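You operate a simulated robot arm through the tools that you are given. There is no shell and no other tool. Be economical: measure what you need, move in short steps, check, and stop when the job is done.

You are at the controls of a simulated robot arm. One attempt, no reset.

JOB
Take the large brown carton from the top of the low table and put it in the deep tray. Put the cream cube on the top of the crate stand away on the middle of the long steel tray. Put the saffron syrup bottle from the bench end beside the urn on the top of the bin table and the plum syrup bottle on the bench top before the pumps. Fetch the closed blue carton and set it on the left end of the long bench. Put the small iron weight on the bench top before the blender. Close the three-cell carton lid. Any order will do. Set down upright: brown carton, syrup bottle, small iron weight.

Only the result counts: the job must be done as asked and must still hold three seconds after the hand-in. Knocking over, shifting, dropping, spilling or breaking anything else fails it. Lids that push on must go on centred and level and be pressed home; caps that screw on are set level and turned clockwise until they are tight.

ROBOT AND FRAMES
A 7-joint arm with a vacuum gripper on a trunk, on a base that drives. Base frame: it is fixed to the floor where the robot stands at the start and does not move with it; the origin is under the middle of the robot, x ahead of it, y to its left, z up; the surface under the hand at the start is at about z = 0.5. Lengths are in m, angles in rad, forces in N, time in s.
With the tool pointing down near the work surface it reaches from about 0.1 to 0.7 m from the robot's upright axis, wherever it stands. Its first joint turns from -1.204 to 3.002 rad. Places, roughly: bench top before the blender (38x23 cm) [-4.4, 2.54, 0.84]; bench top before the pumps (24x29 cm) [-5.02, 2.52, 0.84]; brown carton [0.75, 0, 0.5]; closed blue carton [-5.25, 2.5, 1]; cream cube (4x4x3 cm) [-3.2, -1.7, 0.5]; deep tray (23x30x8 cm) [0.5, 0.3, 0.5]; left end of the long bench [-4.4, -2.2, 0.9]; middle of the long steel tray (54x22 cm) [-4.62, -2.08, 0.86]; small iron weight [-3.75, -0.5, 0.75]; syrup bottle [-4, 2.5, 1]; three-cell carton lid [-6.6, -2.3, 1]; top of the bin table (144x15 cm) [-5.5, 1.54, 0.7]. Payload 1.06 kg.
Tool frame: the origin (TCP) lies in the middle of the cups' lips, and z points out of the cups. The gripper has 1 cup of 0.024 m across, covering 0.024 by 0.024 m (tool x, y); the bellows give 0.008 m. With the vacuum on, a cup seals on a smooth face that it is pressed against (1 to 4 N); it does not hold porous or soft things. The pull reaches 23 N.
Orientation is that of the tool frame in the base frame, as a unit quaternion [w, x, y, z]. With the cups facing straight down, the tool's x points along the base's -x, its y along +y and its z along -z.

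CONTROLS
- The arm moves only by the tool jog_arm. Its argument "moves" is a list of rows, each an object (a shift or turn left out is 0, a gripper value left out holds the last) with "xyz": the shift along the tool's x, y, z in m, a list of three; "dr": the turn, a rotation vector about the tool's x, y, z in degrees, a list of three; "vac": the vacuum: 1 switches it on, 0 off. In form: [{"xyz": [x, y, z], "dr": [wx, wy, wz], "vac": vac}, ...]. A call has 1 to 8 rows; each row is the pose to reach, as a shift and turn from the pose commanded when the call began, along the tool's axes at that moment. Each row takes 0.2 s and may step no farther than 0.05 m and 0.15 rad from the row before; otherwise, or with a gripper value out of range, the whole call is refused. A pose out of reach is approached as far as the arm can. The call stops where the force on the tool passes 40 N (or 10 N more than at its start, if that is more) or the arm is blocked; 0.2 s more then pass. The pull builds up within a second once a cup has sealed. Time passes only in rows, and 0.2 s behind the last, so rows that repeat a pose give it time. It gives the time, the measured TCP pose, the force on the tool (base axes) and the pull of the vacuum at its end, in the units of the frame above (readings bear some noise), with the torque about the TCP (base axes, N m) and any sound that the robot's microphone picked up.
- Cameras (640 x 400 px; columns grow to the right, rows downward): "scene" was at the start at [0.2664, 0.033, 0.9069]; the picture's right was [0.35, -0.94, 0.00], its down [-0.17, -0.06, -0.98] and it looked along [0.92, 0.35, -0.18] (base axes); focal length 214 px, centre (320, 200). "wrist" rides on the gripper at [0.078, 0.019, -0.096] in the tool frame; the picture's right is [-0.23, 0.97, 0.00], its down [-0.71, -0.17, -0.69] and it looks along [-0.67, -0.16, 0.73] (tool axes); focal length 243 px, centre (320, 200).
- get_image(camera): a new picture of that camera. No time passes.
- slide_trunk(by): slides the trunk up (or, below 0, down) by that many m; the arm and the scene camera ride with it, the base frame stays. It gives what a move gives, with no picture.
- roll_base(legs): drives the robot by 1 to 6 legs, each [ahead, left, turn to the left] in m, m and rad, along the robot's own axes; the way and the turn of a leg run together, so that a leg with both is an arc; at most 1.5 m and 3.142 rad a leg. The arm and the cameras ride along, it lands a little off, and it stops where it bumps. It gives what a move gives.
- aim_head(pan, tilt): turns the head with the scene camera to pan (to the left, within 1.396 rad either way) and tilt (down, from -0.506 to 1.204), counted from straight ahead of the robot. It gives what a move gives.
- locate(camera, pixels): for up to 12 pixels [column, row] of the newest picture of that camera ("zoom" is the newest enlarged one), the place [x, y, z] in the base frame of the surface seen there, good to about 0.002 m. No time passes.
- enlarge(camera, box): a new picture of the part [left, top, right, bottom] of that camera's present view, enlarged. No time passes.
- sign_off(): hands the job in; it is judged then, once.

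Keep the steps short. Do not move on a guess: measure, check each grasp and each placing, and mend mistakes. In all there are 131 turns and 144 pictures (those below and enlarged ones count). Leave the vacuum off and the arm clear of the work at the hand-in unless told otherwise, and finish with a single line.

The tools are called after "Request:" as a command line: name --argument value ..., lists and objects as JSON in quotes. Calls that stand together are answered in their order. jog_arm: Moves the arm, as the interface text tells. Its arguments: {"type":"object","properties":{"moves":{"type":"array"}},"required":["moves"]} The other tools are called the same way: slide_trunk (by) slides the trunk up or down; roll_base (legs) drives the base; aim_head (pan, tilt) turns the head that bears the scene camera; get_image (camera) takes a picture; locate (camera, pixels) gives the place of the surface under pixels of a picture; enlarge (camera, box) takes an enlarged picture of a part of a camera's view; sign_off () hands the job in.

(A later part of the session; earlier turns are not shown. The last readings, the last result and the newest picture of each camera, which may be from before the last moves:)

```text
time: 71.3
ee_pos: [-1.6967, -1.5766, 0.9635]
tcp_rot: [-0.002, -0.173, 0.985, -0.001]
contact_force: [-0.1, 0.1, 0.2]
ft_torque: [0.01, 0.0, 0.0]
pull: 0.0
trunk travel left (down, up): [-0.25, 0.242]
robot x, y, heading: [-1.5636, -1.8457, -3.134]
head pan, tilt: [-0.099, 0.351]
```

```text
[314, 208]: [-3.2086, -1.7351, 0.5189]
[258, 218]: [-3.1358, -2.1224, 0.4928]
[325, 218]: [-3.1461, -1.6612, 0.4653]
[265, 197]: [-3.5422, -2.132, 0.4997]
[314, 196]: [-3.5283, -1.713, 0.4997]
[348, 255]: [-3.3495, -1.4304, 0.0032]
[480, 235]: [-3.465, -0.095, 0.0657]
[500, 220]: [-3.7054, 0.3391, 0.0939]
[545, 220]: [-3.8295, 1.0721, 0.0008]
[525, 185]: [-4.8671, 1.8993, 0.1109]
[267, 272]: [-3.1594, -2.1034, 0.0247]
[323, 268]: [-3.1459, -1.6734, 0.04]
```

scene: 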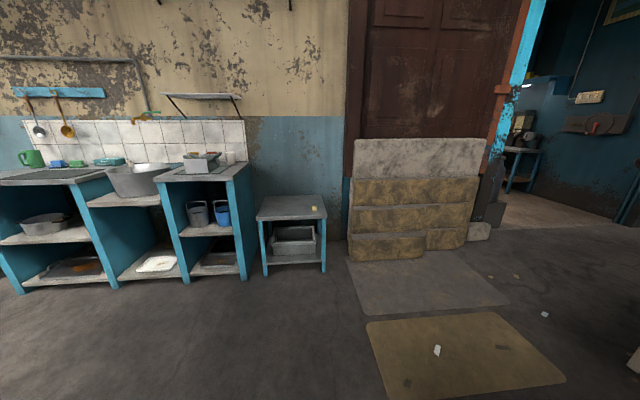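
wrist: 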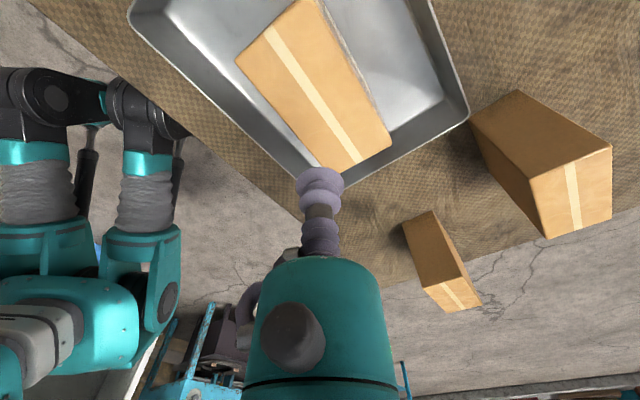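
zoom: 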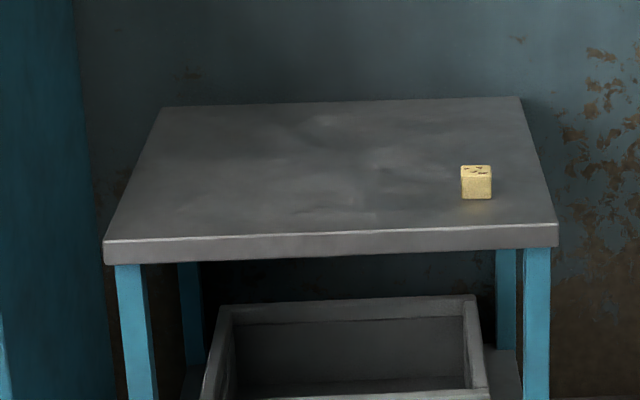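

The stand top spans x -3.13 to -3.55 at z 0.50, with the cube at about (-3.22, -1.735). I'll roll to 0.47 m in front of it with the shoulder in line, then lower the trunk.

Request:
roll_base --legs '[[1.18, 0.085, 0]]'

Request:
slide_trunk --by -0.15

Request:
aim_head --pan -0.2 --tilt 1.0

Request:
get_image --camera "scene"

Request:
get_image --camera "wrist"

```text
time: 77.3
ee_pos: [-2.8772, -1.671, 0.963]
tcp_rot: [-0.002, -0.178, 0.984, -0.001]
contact_force: [-0.3, 0.0, 0.6]
ft_torque: [0.0, 0.03, 0.0]
pull: 0.1
trunk travel left (down, up): [-0.25, 0.242]
robot x, y, heading: [-2.7468, -1.9346, -3.127]
head pan, tilt: [-0.099, 0.351]
```

```text
time: 79.1
ee_pos: [-2.8792, -1.67, 0.8119]
tcp_rot: [-0.007, -0.174, 0.985, 0.001]
contact_force: [-2.8, 3.0, -0.2]
ft_torque: [-0.01, 0.03, -0.04]
pull: 0.1
trunk travel left (down, up): [-0.099, 0.393]
robot x, y, heading: [-2.7484, -1.9356, -3.126]
head pan, tilt: [-0.099, 0.351]
stopped: the force on the tool passed its limit at 47 N (the readings are from after the stop); the commanded pose is now the measured one
```

```text
time: 80.1
ee_pos: [-2.8792, -1.669, 0.8125]
tcp_rot: [-0.008, -0.175, 0.985, 0.001]
contact_force: [-5.0, 6.5, -0.7]
ft_torque: [0.0, 0.02, -0.05]
pull: 0.1
trunk travel left (down, up): [-0.099, 0.393]
robot x, y, heading: [-2.7469, -1.9358, -3.132]
head pan, tilt: [-0.201, 1.0]
```

```text
109 pictures are left
```

scene: 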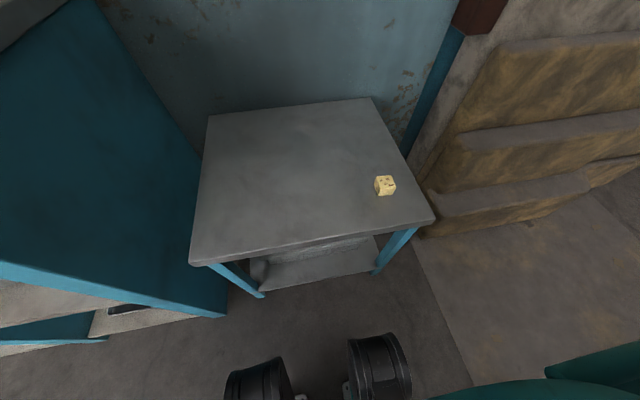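

```text
108 pictures are left
```

wrist: 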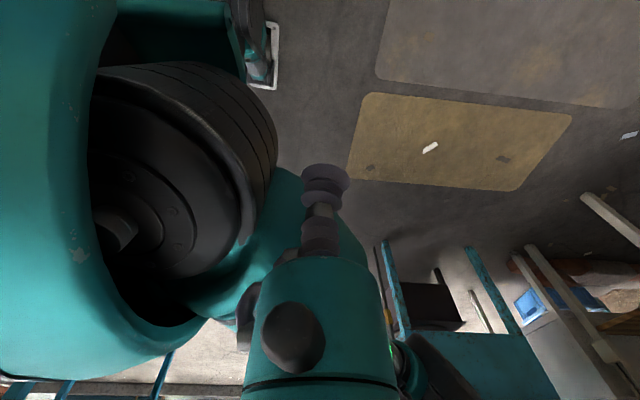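

The tool brushed the robot's own body while tucked in. I'll move it forward away from it, and measure the cube at (385, 185) closely.

Request:
jog_arm --moves '[{"xyz": [0.03, 0.011, 0]}, {"xyz": [0.07, 0.026, 0]}, {"xyz": [0.11, 0.04, 0]}]'

Request:
enlarge --camera "scene" --box '[360, 170, 410, 201]'

Request:
locate --camera "scene" --pixels '[[376, 178], [391, 177], [396, 186], [380, 188], [386, 183], [383, 195]]'

```text
time: 80.9
ee_pos: [-2.9952, -1.6697, 0.8128]
tcp_rot: [-0.008, -0.175, 0.985, 0.001]
contact_force: [0.0, -0.2, 0.1]
ft_torque: [-0.01, 0.0, 0.01]
pull: 0.1
trunk travel left (down, up): [-0.099, 0.393]
robot x, y, heading: [-2.7492, -1.9327, -3.129]
head pan, tilt: [-0.201, 1.0]
```

```text
12.80 times, centred on (385, 186) of scene
```

zoom: 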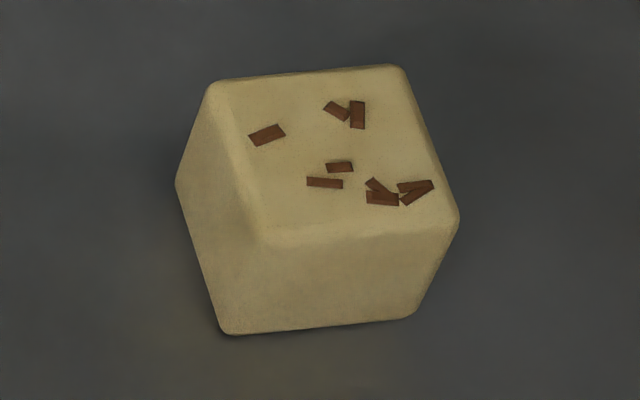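

```text
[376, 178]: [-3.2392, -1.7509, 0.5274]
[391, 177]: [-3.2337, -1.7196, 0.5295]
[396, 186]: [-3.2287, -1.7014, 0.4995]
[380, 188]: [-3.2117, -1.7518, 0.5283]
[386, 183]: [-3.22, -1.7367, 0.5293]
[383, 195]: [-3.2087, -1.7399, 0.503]
```

Top face centre in the zoom is about (335, 152). Locating points there.

Request:
locate --camera "zoom" --pixels '[[225, 88], [395, 75], [445, 212], [270, 235], [335, 150], [290, 200], [300, 100], [345, 168]]'

```text
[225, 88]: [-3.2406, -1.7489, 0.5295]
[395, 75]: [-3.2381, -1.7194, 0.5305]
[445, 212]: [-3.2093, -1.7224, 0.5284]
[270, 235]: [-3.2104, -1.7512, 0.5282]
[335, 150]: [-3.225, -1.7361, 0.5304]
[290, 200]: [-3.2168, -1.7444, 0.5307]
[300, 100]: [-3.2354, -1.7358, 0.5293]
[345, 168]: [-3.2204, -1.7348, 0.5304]
```

I'll move over the cube and down to about z 0.62, levelling the tool on the way.

Request:
jog_arm --moves '[{"xyz": [0.03, 0.002, 0.01], "dr": [0.1, -0.2, 0]}, {"xyz": [0.06, 0.004, 0.03], "dr": [0.2, -0.5, 0]}, {"xyz": [0.09, 0.007, 0.055], "dr": [0.3, -0.86, 0]}, {"xyz": [0.12, 0.009, 0.08], "dr": [0.3, -0.86, 0]}, {"xyz": [0.15, 0.011, 0.11], "dr": [0.3, -0.86, 0]}, {"xyz": [0.18, 0.013, 0.14], "dr": [0.3, -0.86, 0]}, {"xyz": [0.21, 0.015, 0.165], "dr": [0.3, -0.86, 0]}, {"xyz": [0.236, 0.0174, 0.19], "dr": [0.3, -0.86, 0]}]'

Request:
get_image --camera "wrist"

```text
time: 82.7
ee_pos: [-3.229, -1.7358, 0.6274]
tcp_rot: [0.0, -0.174, 0.985, 0.0]
contact_force: [0.5, 0.1, 0.6]
ft_torque: [0.01, -0.02, -0.01]
pull: 0.0
trunk travel left (down, up): [-0.099, 0.393]
robot x, y, heading: [-2.7444, -1.9369, -3.13]
head pan, tilt: [-0.201, 1.0]
```

```text
106 pictures are left
```

wrist: 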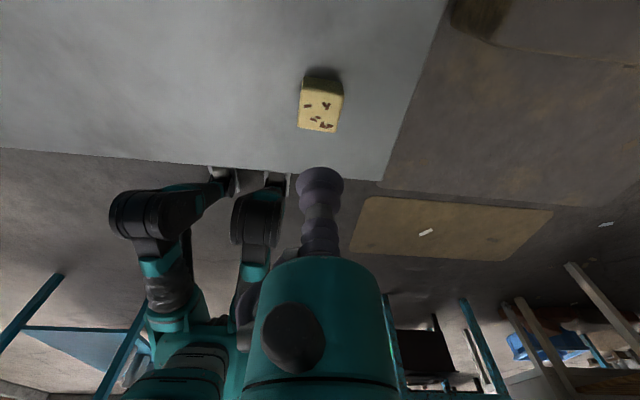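

Aligned to within 4 mm. I'll correct that and go down with the vacuum on, pressing about 3 mm.

Request:
jog_arm --moves '[{"xyz": [-0.003, -0.001, 0.04], "vac": 1}, {"xyz": [-0.003, -0.001, 0.08], "vac": 1}, {"xyz": [-0.003, -0.001, 0.096], "vac": 1}, {"xyz": [-0.003, -0.001, 0.1], "vac": 1}, {"xyz": [-0.003, -0.001, 0.1], "vac": 1}, {"xyz": [-0.003, -0.001, 0.1], "vac": 1}, {"xyz": [-0.003, -0.001, 0.1], "vac": 1}]'

```text
time: 84.3
ee_pos: [-3.2241, -1.7356, 0.5273]
tcp_rot: [0.0, -0.174, 0.985, 0.0]
contact_force: [-2.4, 4.1, 9.2]
ft_torque: [0.0, 0.03, -0.02]
pull: 23.3
trunk travel left (down, up): [-0.099, 0.393]
robot x, y, heading: [-2.7475, -1.9354, -3.129]
head pan, tilt: [-0.201, 1.0]
```

Sealed (23 N). I'll lift and draw the arm in a little.

Request:
jog_arm --moves '[{"xyz": [0, 0, -0.03]}, {"xyz": [0, 0, -0.07]}, {"xyz": [0, 0, -0.12]}, {"xyz": [-0.02, 0, -0.16]}, {"xyz": [-0.05, -0.01, -0.19]}, {"xyz": [-0.08, -0.02, -0.22]}, {"xyz": [-0.11, -0.03, -0.25]}]'

Request:
get_image --camera "wrist"

```text
time: 85.9
ee_pos: [-3.1097, -1.7235, 0.7769]
tcp_rot: [0.001, -0.175, 0.985, 0.0]
contact_force: [-0.2, 0.0, -0.2]
ft_torque: [0.01, 0.05, 0.02]
pull: 22.7
trunk travel left (down, up): [-0.099, 0.393]
robot x, y, heading: [-2.749, -1.9369, -3.129]
head pan, tilt: [-0.201, 1.0]
```

```text
105 pictures are left
```

wrist: 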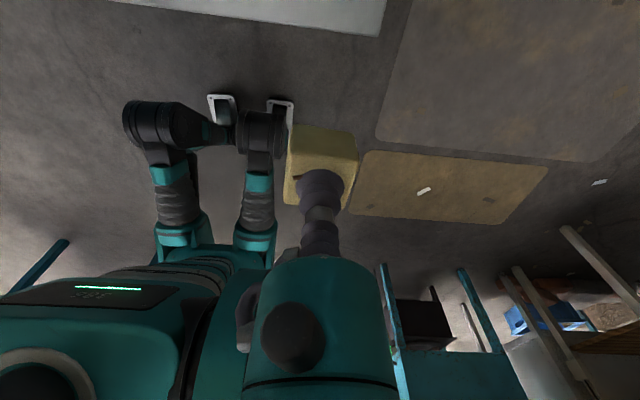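

The cube is held. I'll raise the trunk and look right, along the way to the opening.

Request:
slide_trunk --by 0.25

Request:
aim_head --pan -1.0 --tilt 0.4

Request:
get_image --camera "scene"

```text
time: 88.5
ee_pos: [-3.1097, -1.7253, 1.0273]
tcp_rot: [0.0, -0.175, 0.985, 0.0]
contact_force: [-0.7, -0.1, 0.1]
ft_torque: [-0.01, 0.01, 0.0]
pull: 22.8
trunk travel left (down, up): [-0.349, 0.143]
robot x, y, heading: [-2.747, -1.9367, -3.131]
head pan, tilt: [-0.201, 1.0]
```

```text
time: 89.6
ee_pos: [-3.109, -1.725, 1.029]
tcp_rot: [0.001, -0.175, 0.985, 0.0]
contact_force: [0.5, -0.2, -0.6]
ft_torque: [0.02, 0.05, -0.01]
pull: 22.9
trunk travel left (down, up): [-0.349, 0.143]
robot x, y, heading: [-2.7462, -1.9371, -3.136]
head pan, tilt: [-1.0, 0.4]
```

```text
104 pictures are left
```

scene: 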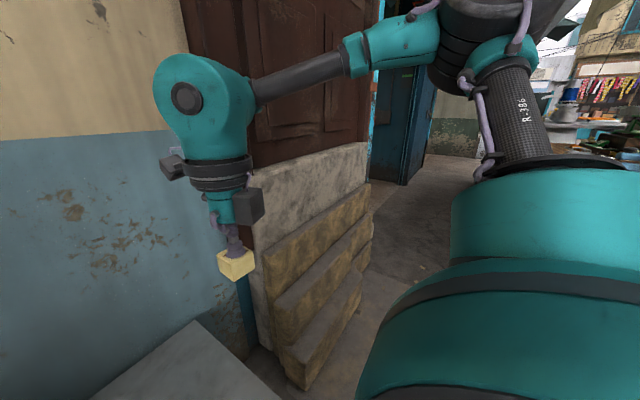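

I'll back off 0.4 m and turn right to face along the facade.

Request:
roll_base --legs '[[-0.35, 0, 0], [0, 0, -1.57]]'

Request:
aim_head --pan 0.3 --tilt 0.4

Request:
get_image --camera "scene"

Request:
locate --camera "scene" --pixels '[[320, 300], [320, 250], [320, 220], [250, 250], [400, 250], [480, 260], [550, 300], [150, 300], [200, 250], [400, 200], [320, 150], [250, 150]]'

```text
time: 95.7
ee_pos: [-2.1929, -1.5662, 1.0271]
tcp_rot: [0.0, 0.571, 0.821, 0.0]
contact_force: [-0.4, -0.7, -0.2]
ft_torque: [0.01, -0.03, 0.05]
pull: 23.4
trunk travel left (down, up): [-0.349, 0.143]
robot x, y, heading: [-2.3975, -1.9312, 1.588]
head pan, tilt: [-1.0, 0.4]
```

```text
time: 97.2
ee_pos: [-2.1933, -1.5683, 1.0286]
tcp_rot: [0.002, 0.571, 0.821, 0.0]
contact_force: [-0.1, -0.7, -1.1]
ft_torque: [0.08, 0.01, -0.04]
pull: 22.8
trunk travel left (down, up): [-0.349, 0.143]
robot x, y, heading: [-2.3975, -1.9335, 1.589]
head pan, tilt: [0.3, 0.4]
```

```text
103 pictures are left
```

scene: 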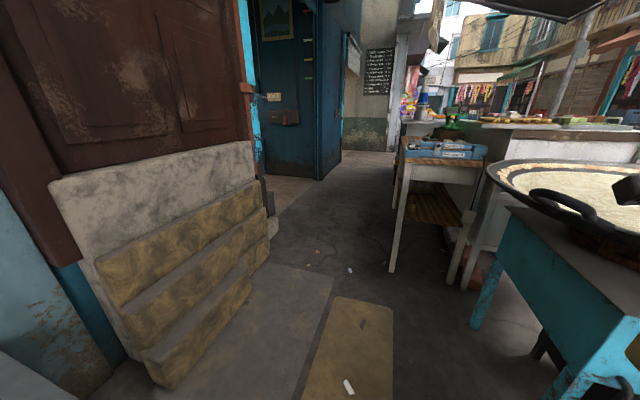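

```text
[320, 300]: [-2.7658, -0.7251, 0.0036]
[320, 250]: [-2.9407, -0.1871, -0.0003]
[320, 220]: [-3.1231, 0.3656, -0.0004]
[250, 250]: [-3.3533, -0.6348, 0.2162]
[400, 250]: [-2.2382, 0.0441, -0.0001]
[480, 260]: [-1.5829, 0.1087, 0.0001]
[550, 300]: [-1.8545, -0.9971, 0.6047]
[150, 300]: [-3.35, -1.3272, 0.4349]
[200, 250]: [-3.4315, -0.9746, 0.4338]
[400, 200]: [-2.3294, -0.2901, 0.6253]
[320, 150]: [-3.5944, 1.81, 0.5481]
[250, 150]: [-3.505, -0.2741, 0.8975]
```

The lane at x of about -2.88 is clear, between the steps (x < -3.3) and the white table (x > -2.4). I'll roll along it to y of about 0.4.

Request:
roll_base --legs '[[0.7, 0.48, -0.018], [1.5, 0, 0]]'

Request:
aim_head --pan 1.3 --tilt 0.3

Request:
get_image --camera "scene"

Request:
locate --camera "scene" --pixels '[[320, 300], [320, 250], [320, 220], [250, 250], [400, 250], [480, 260], [550, 300], [150, 300], [200, 250], [400, 200], [320, 150], [250, 150]]'

```text
time: 108.9
ee_pos: [-2.6598, 0.6221, 1.0282]
tcp_rot: [0.001, 0.58, 0.815, -0.001]
contact_force: [-0.7, 0.1, 0.2]
ft_torque: [0.0, 0.04, 0.0]
pull: 22.8
trunk travel left (down, up): [-0.349, 0.143]
robot x, y, heading: [-2.8757, 0.2635, 1.56]
head pan, tilt: [0.3, 0.4]
```

```text
time: 110.2
ee_pos: [-2.6605, 0.6215, 1.0283]
tcp_rot: [0.001, 0.581, 0.814, 0.0]
contact_force: [-0.1, 0.8, -0.6]
ft_torque: [-0.02, -0.01, 0.01]
pull: 22.2
trunk travel left (down, up): [-0.349, 0.143]
robot x, y, heading: [-2.8779, 0.2633, 1.564]
head pan, tilt: [1.3, 0.3]
```

```text
102 pictures are left
```

scene: 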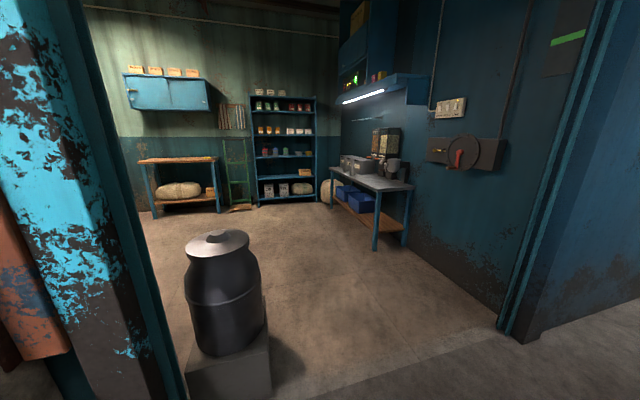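

```text
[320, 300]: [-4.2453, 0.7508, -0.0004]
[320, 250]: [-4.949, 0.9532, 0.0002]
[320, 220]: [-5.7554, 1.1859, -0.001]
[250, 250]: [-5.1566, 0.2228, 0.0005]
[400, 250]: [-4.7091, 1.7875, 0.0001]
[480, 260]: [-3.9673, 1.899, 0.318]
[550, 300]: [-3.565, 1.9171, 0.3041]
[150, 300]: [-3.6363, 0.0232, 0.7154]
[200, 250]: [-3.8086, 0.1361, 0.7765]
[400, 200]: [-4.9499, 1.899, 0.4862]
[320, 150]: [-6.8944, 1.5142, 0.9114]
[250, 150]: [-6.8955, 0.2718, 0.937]
```

The opening spans y of about 0.35 to 1.85, with a black urn near (-3.8, 0.14). I'll go to y = 1.05, turn to face in, and enter.

Request:
roll_base --legs '[[0.79, 0, 0], [0, 0, 1.57], [1.4, 0, 0]]'

Request:
aim_head --pan 1.0 --tilt 0.35

Request:
get_image --camera "scene"

Request:
locate --camera "scene" --pixels '[[320, 300], [320, 250], [320, 220], [250, 250], [400, 250], [480, 260], [550, 300], [150, 300], [200, 250], [400, 200], [320, 150], [250, 150]]'

```text
time: 124.8
ee_pos: [-4.635, 1.2508, 1.027]
tcp_rot: [0.001, -0.176, 0.984, 0.0]
contact_force: [0.9, -0.1, 0.2]
ft_torque: [-0.05, 0.0, -0.01]
pull: 23.2
trunk travel left (down, up): [-0.349, 0.143]
robot x, y, heading: [-4.2684, 1.0396, -3.124]
head pan, tilt: [1.3, 0.3]
```

```text
time: 125.6
ee_pos: [-4.6356, 1.25, 1.0275]
tcp_rot: [0.001, -0.175, 0.984, 0.0]
contact_force: [-0.1, -0.1, -0.9]
ft_torque: [0.03, 0.0, 0.03]
pull: 22.8
trunk travel left (down, up): [-0.349, 0.143]
robot x, y, heading: [-4.2736, 1.0387, -3.128]
head pan, tilt: [1.0, 0.351]
```

```text
101 pictures are left
```

scene: 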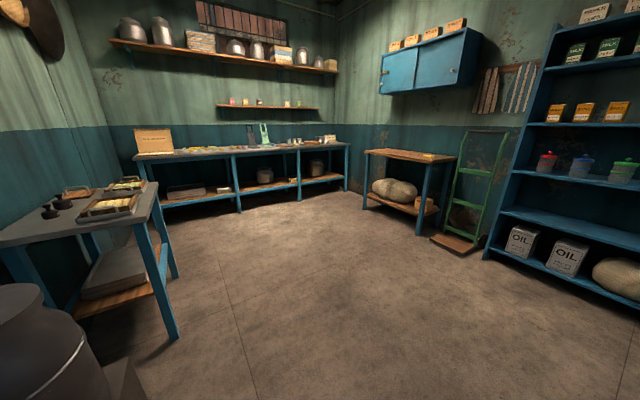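

```text
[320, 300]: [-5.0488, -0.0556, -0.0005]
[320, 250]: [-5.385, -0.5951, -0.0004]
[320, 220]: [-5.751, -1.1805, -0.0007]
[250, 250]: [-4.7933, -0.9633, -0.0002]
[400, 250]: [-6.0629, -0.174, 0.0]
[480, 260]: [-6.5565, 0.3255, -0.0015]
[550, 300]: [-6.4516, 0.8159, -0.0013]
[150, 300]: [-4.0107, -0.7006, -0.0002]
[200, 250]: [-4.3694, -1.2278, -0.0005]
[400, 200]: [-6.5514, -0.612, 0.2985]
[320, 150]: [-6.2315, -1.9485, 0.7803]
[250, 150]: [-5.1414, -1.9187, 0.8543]
```

This is the room: the long bench runs along the back, and a small table with black weights stands at the left. Zooming on both.

Request:
enlarge --camera "scene" --box '[120, 90, 350, 232]'

Request:
enlarge --camera "scene" --box '[0, 150, 160, 250]'

Request:
locate --camera "scene" --pixels '[[50, 212], [65, 203], [135, 158], [345, 145], [160, 185], [90, 240], [10, 240], [155, 185], [240, 210], [25, 310], [350, 185], [290, 150]]'

```text
2.78 times, centred on (235, 161) of scene
```

zoom: 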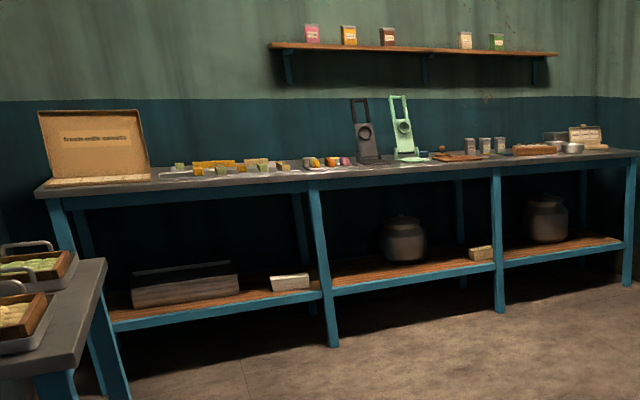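

```text
4.00 times, centred on (80, 200) of scene
```

zoom: 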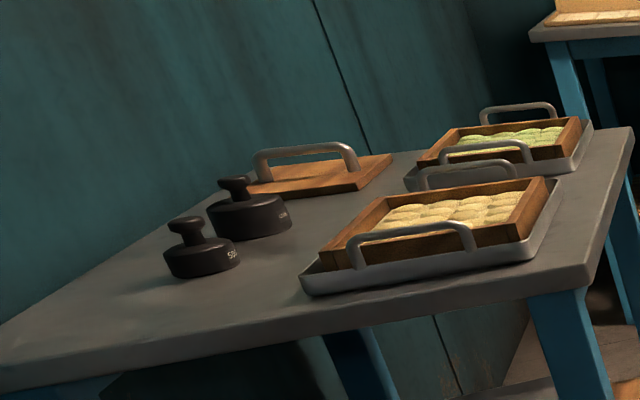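

```text
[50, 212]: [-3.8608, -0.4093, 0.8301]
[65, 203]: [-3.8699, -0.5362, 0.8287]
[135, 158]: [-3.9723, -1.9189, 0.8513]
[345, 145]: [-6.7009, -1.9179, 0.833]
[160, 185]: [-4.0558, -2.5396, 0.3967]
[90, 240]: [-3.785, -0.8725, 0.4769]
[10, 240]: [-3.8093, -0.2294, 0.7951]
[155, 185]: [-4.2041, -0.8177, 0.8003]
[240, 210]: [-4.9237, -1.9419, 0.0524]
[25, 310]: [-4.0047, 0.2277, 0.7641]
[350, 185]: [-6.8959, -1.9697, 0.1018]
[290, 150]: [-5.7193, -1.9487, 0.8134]
```

The bench top is at z of about 0.85, its front edge at y = -1.92. I'll approach facing it at x of about -4.75 to clear the weights table.

Request:
roll_base --legs '[[0.5, 0, 0], [0, 0, 1.555], [1.2, 0, 0], [1.1, -0.05, 0]]'

Request:
aim_head --pan 0.0 --tilt 0.6

Request:
get_image --camera "scene"

```text
time: 143.2
ee_pos: [-5.0531, -1.6157, 1.0268]
tcp_rot: [0.0, 0.814, -0.581, -0.001]
contact_force: [-0.7, -0.8, -0.7]
ft_torque: [0.01, 0.03, 0.0]
pull: 23.0
trunk travel left (down, up): [-0.349, 0.143]
robot x, y, heading: [-4.8353, -1.2602, -1.58]
head pan, tilt: [1.0, 0.351]
```

```text
time: 144.5
ee_pos: [-5.0536, -1.6162, 1.0272]
tcp_rot: [0.0, 0.813, -0.582, -0.001]
contact_force: [0.6, 0.7, -0.7]
ft_torque: [0.06, 0.01, 0.04]
pull: 22.8
trunk travel left (down, up): [-0.349, 0.143]
robot x, y, heading: [-4.8347, -1.2574, -1.58]
head pan, tilt: [0.0, 0.6]
```

```text
98 pictures are left
```

scene: 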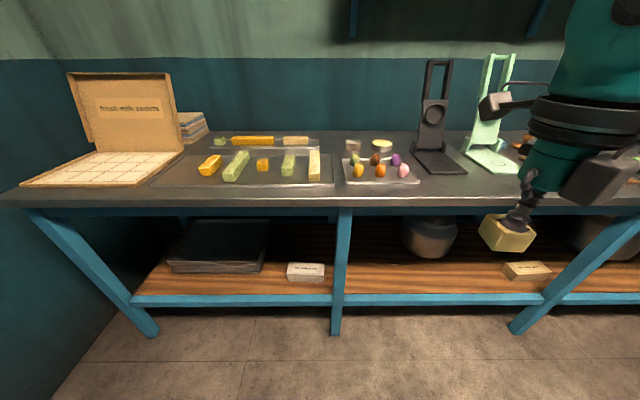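

The long steel tray is at (245, 170), with several sweets on it. Zoom to find a free spot in its middle.

Request:
enlarge --camera "scene" --box '[140, 125, 350, 200]'

Request:
locate --camera "scene" --pixels '[[155, 185], [182, 153], [330, 184], [318, 148], [210, 165], [237, 165], [263, 165], [289, 164], [314, 165], [250, 185], [250, 150], [20, 187]]'

```text
3.05 times, centred on (245, 162) of scene
```

zoom: 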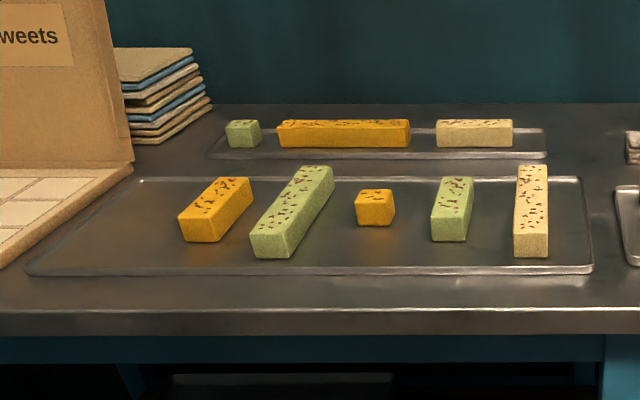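

```text
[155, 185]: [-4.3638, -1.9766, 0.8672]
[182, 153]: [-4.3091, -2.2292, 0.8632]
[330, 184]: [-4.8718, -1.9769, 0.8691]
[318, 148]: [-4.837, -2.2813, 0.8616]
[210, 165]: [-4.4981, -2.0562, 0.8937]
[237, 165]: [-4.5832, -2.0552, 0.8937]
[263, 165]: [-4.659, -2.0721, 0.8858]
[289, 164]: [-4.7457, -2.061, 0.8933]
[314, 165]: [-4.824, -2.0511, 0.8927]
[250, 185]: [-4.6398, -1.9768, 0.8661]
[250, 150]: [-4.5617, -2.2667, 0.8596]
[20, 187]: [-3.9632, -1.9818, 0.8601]
```

The free spot nearest the middle is just in front of, or beside, the orange cube. Measuring the edges around it.

Request:
locate --camera "zoom" --pixels '[[357, 224], [393, 226], [390, 196], [358, 194], [292, 258], [333, 190], [300, 245], [431, 240], [370, 245], [370, 258], [370, 266], [340, 180]]'

Request:
enlarge --camera "wrist" --box '[0, 0, 640, 400]'

```text
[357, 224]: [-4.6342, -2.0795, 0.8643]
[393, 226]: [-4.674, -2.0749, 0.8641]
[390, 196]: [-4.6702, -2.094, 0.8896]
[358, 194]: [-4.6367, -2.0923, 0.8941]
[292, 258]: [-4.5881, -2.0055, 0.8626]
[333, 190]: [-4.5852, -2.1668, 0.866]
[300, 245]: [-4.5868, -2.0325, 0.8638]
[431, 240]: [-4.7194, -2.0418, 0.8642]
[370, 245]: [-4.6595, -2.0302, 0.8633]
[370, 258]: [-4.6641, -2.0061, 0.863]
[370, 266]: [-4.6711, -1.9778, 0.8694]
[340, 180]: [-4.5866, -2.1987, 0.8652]
```

```text
1.00 times, centred on (320, 200) of wrist (not enlarged: the box is as wide or as high as the picture)
```

zoom: 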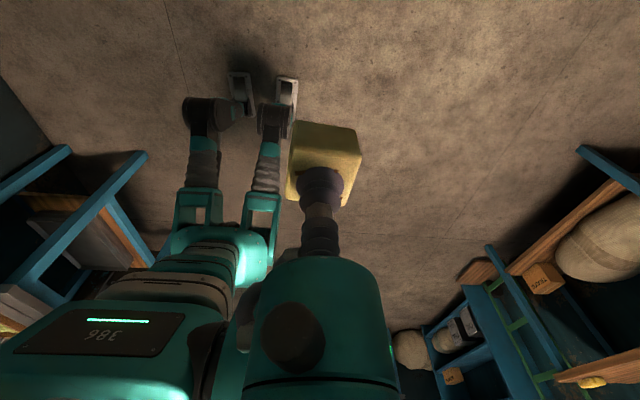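

The free patch at (-4.625, -2.045) is clear of the green bar (x > -4.587) and the orange cube (y < -2.077). I'll roll so the shoulder lines up.

Request:
roll_base --legs '[[0.24, 0.4, 0.01]]'

Request:
aim_head --pan -0.2 --tilt 0.9

Request:
get_image --camera "scene"

```text
time: 148.6
ee_pos: [-4.65, -1.8588, 1.0285]
tcp_rot: [-0.001, 0.817, -0.577, -0.001]
contact_force: [0.1, 0.0, -0.3]
ft_torque: [0.01, 0.03, 0.03]
pull: 22.4
trunk travel left (down, up): [-0.349, 0.143]
robot x, y, heading: [-4.4351, -1.4931, -1.567]
head pan, tilt: [0.0, 0.6]
```

```text
time: 149.4
ee_pos: [-4.6506, -1.8586, 1.0272]
tcp_rot: [-0.001, 0.817, -0.577, -0.002]
contact_force: [0.9, 0.0, -0.4]
ft_torque: [0.0, 0.0, 0.0]
pull: 22.9
trunk travel left (down, up): [-0.349, 0.143]
robot x, y, heading: [-4.4389, -1.498, -1.567]
head pan, tilt: [-0.201, 0.901]
```

```text
95 pictures are left
```

scene: 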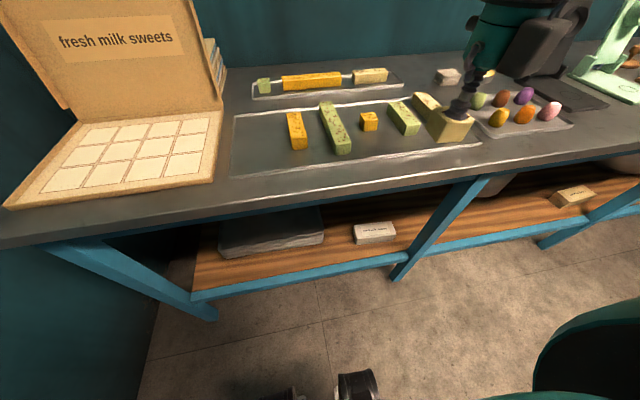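

I'll move above the patch and partway down, to z 0.94.

Request:
jog_arm --moves '[{"xyz": [0.045, 0.009, 0]}, {"xyz": [0.09, 0.018, 0]}, {"xyz": [0.135, 0.028, 0]}, {"xyz": [0.184, 0.038, 0]}, {"xyz": [0.184, 0.038, 0.045]}, {"xyz": [0.184, 0.038, 0.087]}]'

Request:
enlarge --camera "scene" --box '[240, 60, 500, 222]'

Request:
get_image --camera "wrist"

```text
time: 150.8
ee_pos: [-4.625, -2.0448, 0.9403]
tcp_rot: [-0.001, 0.816, -0.578, 0.0]
contact_force: [-0.3, 0.3, -0.4]
ft_torque: [0.02, -0.01, 0.0]
pull: 23.4
trunk travel left (down, up): [-0.349, 0.143]
robot x, y, heading: [-4.438, -1.4985, -1.565]
head pan, tilt: [-0.201, 0.901]
```

```text
2.46 times, centred on (370, 141) of scene
```

zoom: 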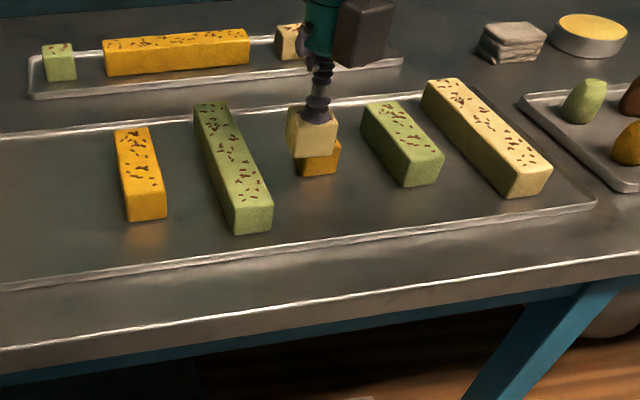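

```text
93 pictures are left
```

wrist: 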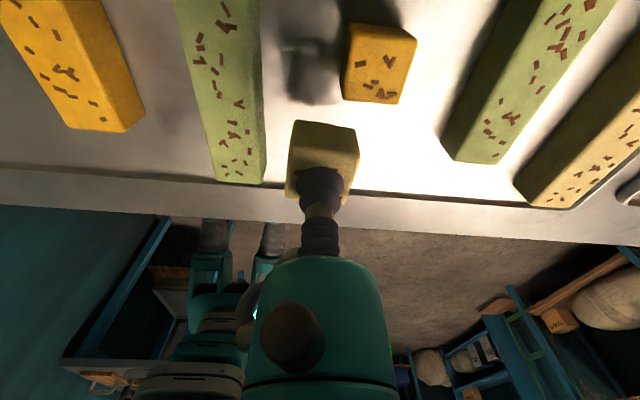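

It's clear of the neighbours. I'll lower it to the tray floor (TCP z of about 0.890), let go and rise.

Request:
jog_arm --moves '[{"xyz": [0, 0, 0.035]}, {"xyz": [0, 0, 0.046]}, {"xyz": [0, 0, 0.051]}, {"xyz": [0, 0, 0.051]}]'

```text
time: 151.8
ee_pos: [-4.6235, -2.0457, 0.8914]
tcp_rot: [0.0, 0.816, -0.577, 0.001]
contact_force: [-1.2, -2.4, 17.1]
ft_torque: [0.05, 0.01, 0.04]
pull: 23.2
trunk travel left (down, up): [-0.349, 0.143]
robot x, y, heading: [-4.4395, -1.4979, -1.564]
head pan, tilt: [-0.201, 0.901]
```

Request:
jog_arm --moves '[{"xyz": [0, 0, -0.002], "vac": 0}, {"xyz": [0, 0, -0.002], "vac": 0}, {"xyz": [0, 0, -0.002], "vac": 0}, {"xyz": [0, 0, -0.006], "vac": 0}, {"xyz": [0, 0, -0.02], "vac": 0}, {"xyz": [0, 0, -0.06], "vac": 0}, {"xyz": [-0.03, 0, -0.1], "vac": 0}, {"xyz": [-0.07, 0, -0.13], "vac": 0}]'

Request:
enlarge --camera "scene" --box '[200, 30, 520, 230]'

Request:
aim_head --pan -1.15 --tilt 0.35

Request:
get_image --camera "scene"

```text
time: 153.6
ee_pos: [-4.6486, -1.9767, 1.0208]
tcp_rot: [-0.001, 0.816, -0.578, 0.0]
contact_force: [0.2, 1.0, 0.3]
ft_torque: [-0.03, 0.0, -0.02]
pull: 0.0
trunk travel left (down, up): [-0.349, 0.143]
robot x, y, heading: [-4.4347, -1.499, -1.567]
head pan, tilt: [-0.201, 0.901]
```

```text
2.00 times, centred on (360, 130) of scene
```

zoom: 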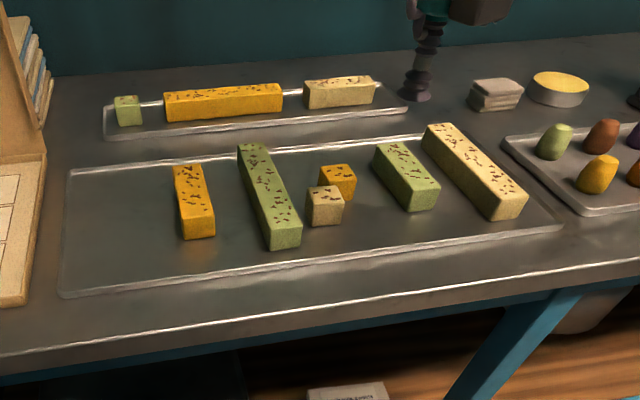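

```text
time: 154.8
ee_pos: [-4.6485, -1.9793, 1.0204]
tcp_rot: [-0.001, 0.817, -0.577, 0.0]
contact_force: [0.4, -0.4, -0.2]
ft_torque: [0.02, 0.0, -0.03]
pull: 0.1
trunk travel left (down, up): [-0.349, 0.143]
robot x, y, heading: [-4.4346, -1.498, -1.571]
head pan, tilt: [-1.15, 0.351]
```

```text
91 pictures are left
```

scene: 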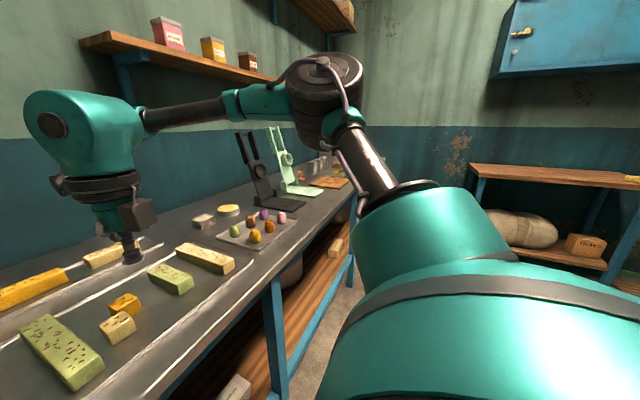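

The cream cube sits in the tray beside the orange one. Next is the lid near (-6.6, -2.3): I'll back off and roll right along the bench.

Request:
roll_base --legs '[[-0.35, 0, 0], [0, -1.3, 0]]'

Request:
aim_head --pan -0.4 --tilt 0.45

Request:
get_image --camera "scene"

```text
time: 168.3
ee_pos: [-5.9472, -1.6321, 1.021]
tcp_rot: [-0.001, 0.817, -0.576, -0.001]
contact_force: [0.2, 0.1, -0.1]
ft_torque: [0.0, 0.03, -0.01]
pull: 0.0
trunk travel left (down, up): [-0.349, 0.143]
robot x, y, heading: [-5.7372, -1.1523, -1.563]
head pan, tilt: [-1.15, 0.351]
```

```text
time: 169.4
ee_pos: [-5.9459, -1.6313, 1.02]
tcp_rot: [0.0, 0.817, -0.576, -0.001]
contact_force: [0.6, 0.3, 0.2]
ft_torque: [0.04, 0.0, -0.02]
pull: 0.1
trunk travel left (down, up): [-0.349, 0.143]
robot x, y, heading: [-5.7375, -1.1519, -1.567]
head pan, tilt: [-0.4, 0.45]
```

```text
90 pictures are left
```

scene: 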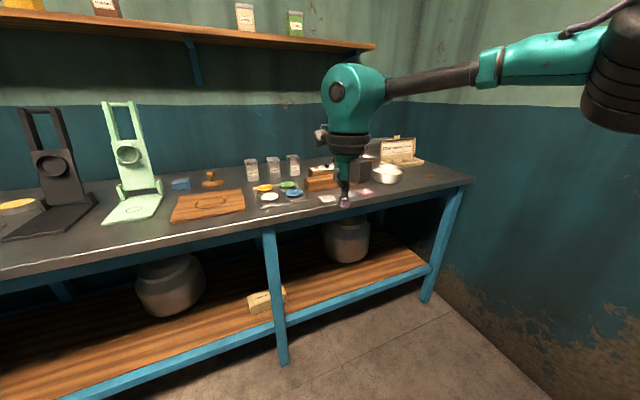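

The small open carton is at (400, 152). Zooming in.

Request:
enlarge --camera "scene" --box '[350, 125, 450, 188]'

Request:
locate --camera "scene" --pixels '[[382, 140], [413, 138], [417, 152], [384, 156], [398, 150], [410, 162], [425, 163], [395, 163], [470, 180], [445, 300], [388, 175], [350, 170]]'

```text
6.35 times, centred on (400, 156) of scene
```

zoom: 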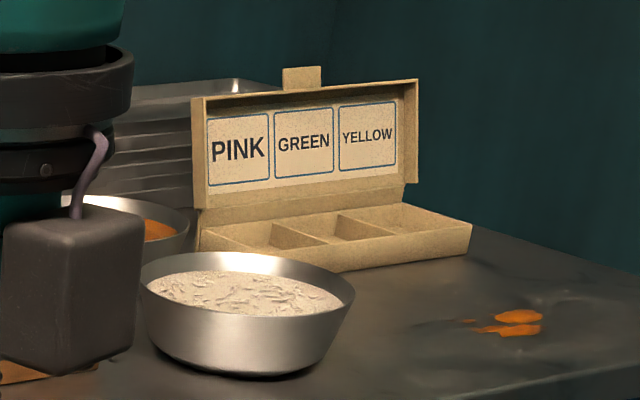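

```text
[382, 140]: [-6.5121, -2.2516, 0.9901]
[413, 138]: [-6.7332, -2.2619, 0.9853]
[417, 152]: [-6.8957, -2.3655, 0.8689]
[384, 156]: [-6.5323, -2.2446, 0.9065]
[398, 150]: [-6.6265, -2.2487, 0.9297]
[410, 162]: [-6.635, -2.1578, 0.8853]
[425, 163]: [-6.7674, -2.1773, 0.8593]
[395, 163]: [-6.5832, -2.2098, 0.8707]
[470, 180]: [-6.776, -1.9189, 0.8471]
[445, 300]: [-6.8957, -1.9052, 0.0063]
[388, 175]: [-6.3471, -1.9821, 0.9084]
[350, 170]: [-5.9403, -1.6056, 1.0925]
```

The lid stands open, hinged at about y = -2.245, z = 0.885, its top edge near z 0.99. I'll raise the trunk 0.1, turn left to bring the shoulder forward, and roll in, to reach behind the lid.

Request:
slide_trunk --by 0.1

Request:
roll_base --legs '[[0, 0, 0.8], [-0.049, -0.7, 0]]'

Request:
aim_head --pan -1.2 --tilt 0.6

Request:
get_image --camera "scene"

Request:
get_image --camera "wrist"

```text
time: 170.7
ee_pos: [-5.9471, -1.6324, 1.1199]
tcp_rot: [0.0, 0.817, -0.577, 0.0]
contact_force: [0.1, 0.3, -0.1]
ft_torque: [-0.01, -0.02, 0.02]
pull: 0.2
trunk travel left (down, up): [-0.449, 0.043]
robot x, y, heading: [-5.7361, -1.1498, -1.568]
head pan, tilt: [-0.4, 0.45]
```

```text
time: 179.5
ee_pos: [-6.0638, -2.1121, 1.1195]
tcp_rot: [0.0, 0.977, -0.214, 0.0]
contact_force: [-0.5, -0.6, -1.0]
ft_torque: [0.0, 0.03, 0.03]
pull: 0.0
trunk travel left (down, up): [-0.449, 0.043]
robot x, y, heading: [-6.2626, -1.6218, -0.767]
head pan, tilt: [-0.4, 0.45]
```

```text
time: 180.6
ee_pos: [-6.0627, -2.1127, 1.1198]
tcp_rot: [0.0, 0.977, -0.213, 0.0]
contact_force: [0.8, 0.6, 0.4]
ft_torque: [0.01, 0.03, 0.0]
pull: 0.0
trunk travel left (down, up): [-0.449, 0.043]
robot x, y, heading: [-6.2618, -1.6283, -0.77]
head pan, tilt: [-1.201, 0.6]
```

```text
88 pictures are left
```

scene: 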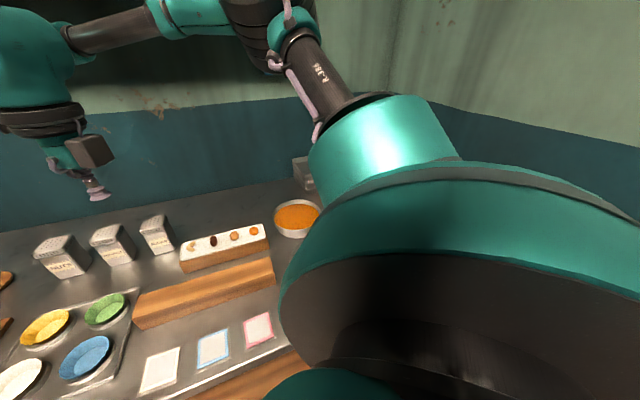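

```text
87 pictures are left
```

wrist: 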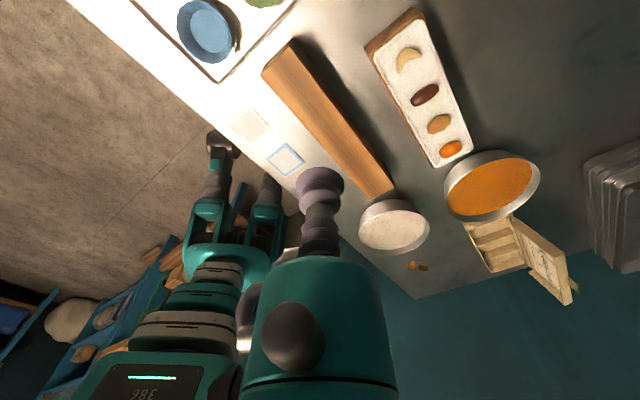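

The wrist view shows the carton at (510, 250), with stacked steel trays beside it. Locating edges.

Request:
enlarge --camera "wrist" --box '[430, 130, 640, 310]'

Request:
locate --camera "wrist" --pixels '[[514, 222], [575, 290], [566, 303], [530, 268], [498, 270], [467, 225], [583, 165], [622, 272], [635, 150], [550, 255], [585, 240], [560, 262]]'

```text
2.22 times, centred on (535, 220) of wrist
```

zoom: 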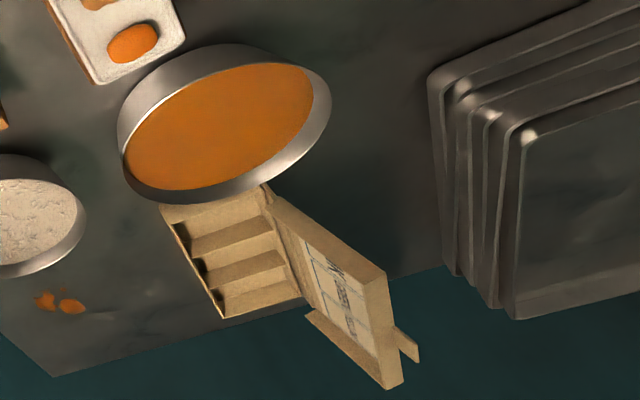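

```text
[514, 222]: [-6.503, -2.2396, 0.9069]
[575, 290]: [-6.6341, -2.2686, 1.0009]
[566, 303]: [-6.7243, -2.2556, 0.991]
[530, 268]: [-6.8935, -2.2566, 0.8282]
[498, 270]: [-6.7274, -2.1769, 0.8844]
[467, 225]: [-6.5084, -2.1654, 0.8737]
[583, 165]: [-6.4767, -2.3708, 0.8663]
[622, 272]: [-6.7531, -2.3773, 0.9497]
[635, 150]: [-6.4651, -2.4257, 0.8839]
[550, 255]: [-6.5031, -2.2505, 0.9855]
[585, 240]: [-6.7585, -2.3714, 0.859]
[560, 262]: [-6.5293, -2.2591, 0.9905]
```

Standing trays are behind the carton at y < -2.37, so there's a 9 cm gap behind the lid. I'll check the wall shelf's position before reaching in.

Request:
aim_head --pan -0.7 --tilt 0.1

Request:
get_image --camera "scene"

Request:
locate --camera "scene" --pixels '[[100, 60], [200, 60], [250, 60], [300, 60], [150, 40], [220, 90], [260, 40], [180, 80], [350, 60], [280, 200]]'

```text
time: 181.5
ee_pos: [-6.0633, -2.111, 1.1202]
tcp_rot: [0.0, 0.977, -0.213, 0.0]
contact_force: [0.0, 0.0, -0.4]
ft_torque: [-0.01, -0.02, -0.03]
pull: 0.1
trunk travel left (down, up): [-0.449, 0.043]
robot x, y, heading: [-6.2613, -1.6246, -0.766]
head pan, tilt: [-0.7, 0.099]
```

```text
85 pictures are left
```

scene: 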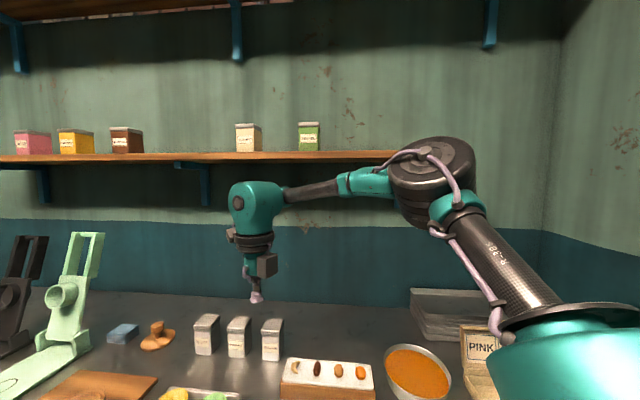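

```text
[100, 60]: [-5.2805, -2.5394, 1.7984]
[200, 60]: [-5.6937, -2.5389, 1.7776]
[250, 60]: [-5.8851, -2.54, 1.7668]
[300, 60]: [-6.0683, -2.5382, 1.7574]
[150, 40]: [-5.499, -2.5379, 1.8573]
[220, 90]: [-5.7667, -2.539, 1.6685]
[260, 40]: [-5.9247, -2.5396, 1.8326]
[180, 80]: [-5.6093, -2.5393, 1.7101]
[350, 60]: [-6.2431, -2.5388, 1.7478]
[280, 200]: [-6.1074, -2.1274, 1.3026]
```

The shelf (z of about 1.42) ends before x = -6.4, so it's out of the way. I'll move high over to behind the lid, at (-6.62, -2.318, 1.12).

Request:
jog_arm --moves '[{"xyz": [-0.03, 0.03, 0]}, {"xyz": [-0.06, 0.06, 0]}, {"xyz": [-0.09, 0.09, 0]}, {"xyz": [-0.12, 0.12, 0]}, {"xyz": [-0.15, 0.15, 0]}, {"xyz": [-0.18, 0.18, 0]}, {"xyz": [-0.21, 0.21, 0]}]'

Request:
jog_arm --moves '[{"xyz": [-0.03, 0.03, 0]}, {"xyz": [-0.06, 0.06, 0]}, {"xyz": [-0.09, 0.09, 0]}, {"xyz": [-0.12, 0.12, 0]}, {"xyz": [-0.15, 0.15, 0]}, {"xyz": [-0.18, 0.18, 0]}, {"xyz": [-0.21, 0.21, 0]}]'

Request:
get_image --camera "wrist"

Request:
aim_head --pan -1.1 --tilt 0.5

Request:
get_image --camera "scene"

```text
time: 183.1
ee_pos: [-6.3423, -2.2157, 1.1194]
tcp_rot: [0.0, 0.977, -0.212, 0.0]
contact_force: [0.6, -0.4, -1.1]
ft_torque: [-0.02, -0.02, 0.0]
pull: 0.0
trunk travel left (down, up): [-0.449, 0.043]
robot x, y, heading: [-6.2572, -1.6298, -0.768]
head pan, tilt: [-0.7, 0.099]
```

```text
time: 184.7
ee_pos: [-6.5904, -2.3077, 1.1209]
tcp_rot: [0.002, 0.977, -0.211, 0.0]
contact_force: [-0.7, 0.5, 0.4]
ft_torque: [-0.01, -0.01, -0.01]
pull: 0.1
out of reach, approached as far as the arm can: row 7
trunk travel left (down, up): [-0.449, 0.043]
robot x, y, heading: [-6.2597, -1.6239, -0.767]
head pan, tilt: [-0.7, 0.099]
```

```text
84 pictures are left
```

wrist: 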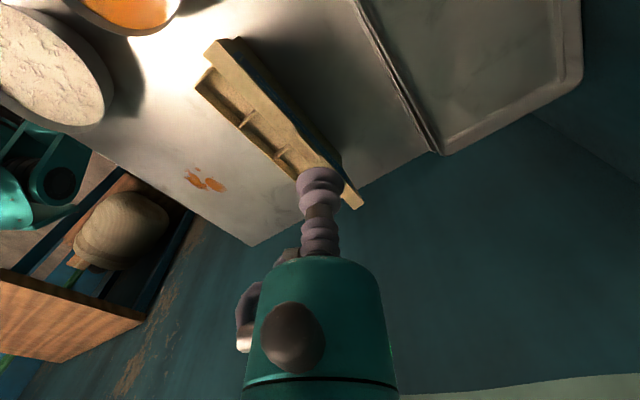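

```text
time: 185.6
ee_pos: [-6.5894, -2.3079, 1.1203]
tcp_rot: [0.001, 0.977, -0.212, 0.0]
contact_force: [-0.1, -0.2, -0.9]
ft_torque: [-0.02, 0.0, 0.0]
pull: 0.2
trunk travel left (down, up): [-0.449, 0.043]
robot x, y, heading: [-6.2593, -1.629, -0.766]
head pan, tilt: [-1.1, 0.499]
```

```text
83 pictures are left
```

scene: 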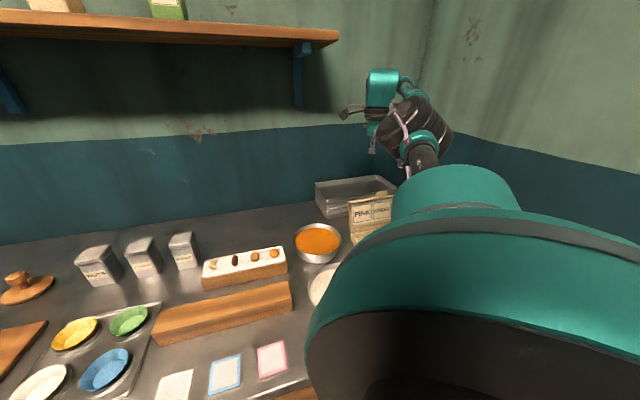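

TCP is at (-6.59, -2.308), and the lid's back is at -2.27. I'll descend behind it to z of about 0.968, shifting 10 mm back.

Request:
jog_arm --moves '[{"xyz": [0, 0, 0.035]}, {"xyz": [0.002, 0.005, 0.065]}, {"xyz": [0.004, 0.01, 0.1]}, {"xyz": [0.005, 0.011, 0.13]}, {"xyz": [0.005, 0.011, 0.152]}]'

Request:
get_image --camera "wrist"

Request:
enlarge --camera "scene" --box '[300, 60, 460, 260]'

```text
time: 186.8
ee_pos: [-6.5902, -2.3211, 0.9689]
tcp_rot: [-0.001, 0.977, -0.213, -0.001]
contact_force: [-0.9, 0.3, -0.3]
ft_torque: [0.0, 0.01, 0.01]
pull: 0.0
trunk travel left (down, up): [-0.449, 0.043]
robot x, y, heading: [-6.2614, -1.626, -0.767]
head pan, tilt: [-1.1, 0.499]
```

```text
82 pictures are left
```

wrist: 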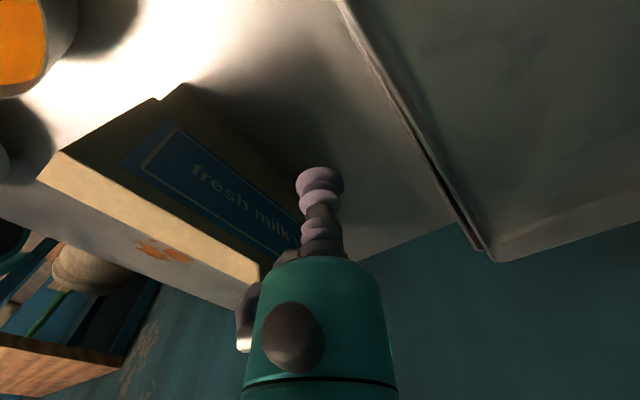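

```text
2.00 times, centred on (380, 160) of scene
```

zoom: 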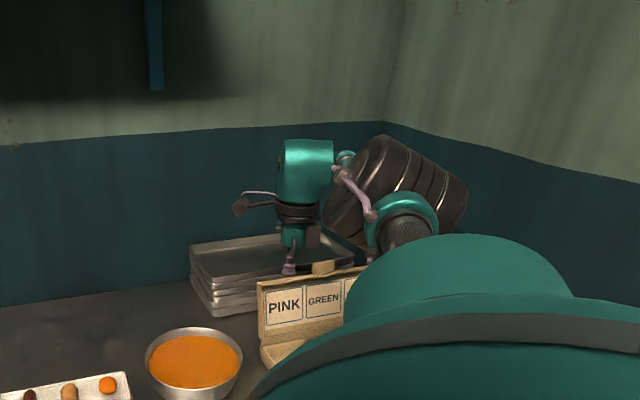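

The tool is behind the lid. I'll measure the lid's back face in this wrist picture.

Request:
locate --camera "wrist" --pixels '[[200, 150], [60, 165], [150, 210], [240, 260], [180, 88], [250, 190], [100, 150]]'

```text
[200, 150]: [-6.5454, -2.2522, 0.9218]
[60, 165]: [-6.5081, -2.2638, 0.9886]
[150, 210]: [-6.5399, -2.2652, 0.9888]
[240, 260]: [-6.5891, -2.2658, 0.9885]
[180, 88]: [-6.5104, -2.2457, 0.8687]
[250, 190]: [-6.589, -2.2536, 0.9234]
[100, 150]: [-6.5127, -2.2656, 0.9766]
```

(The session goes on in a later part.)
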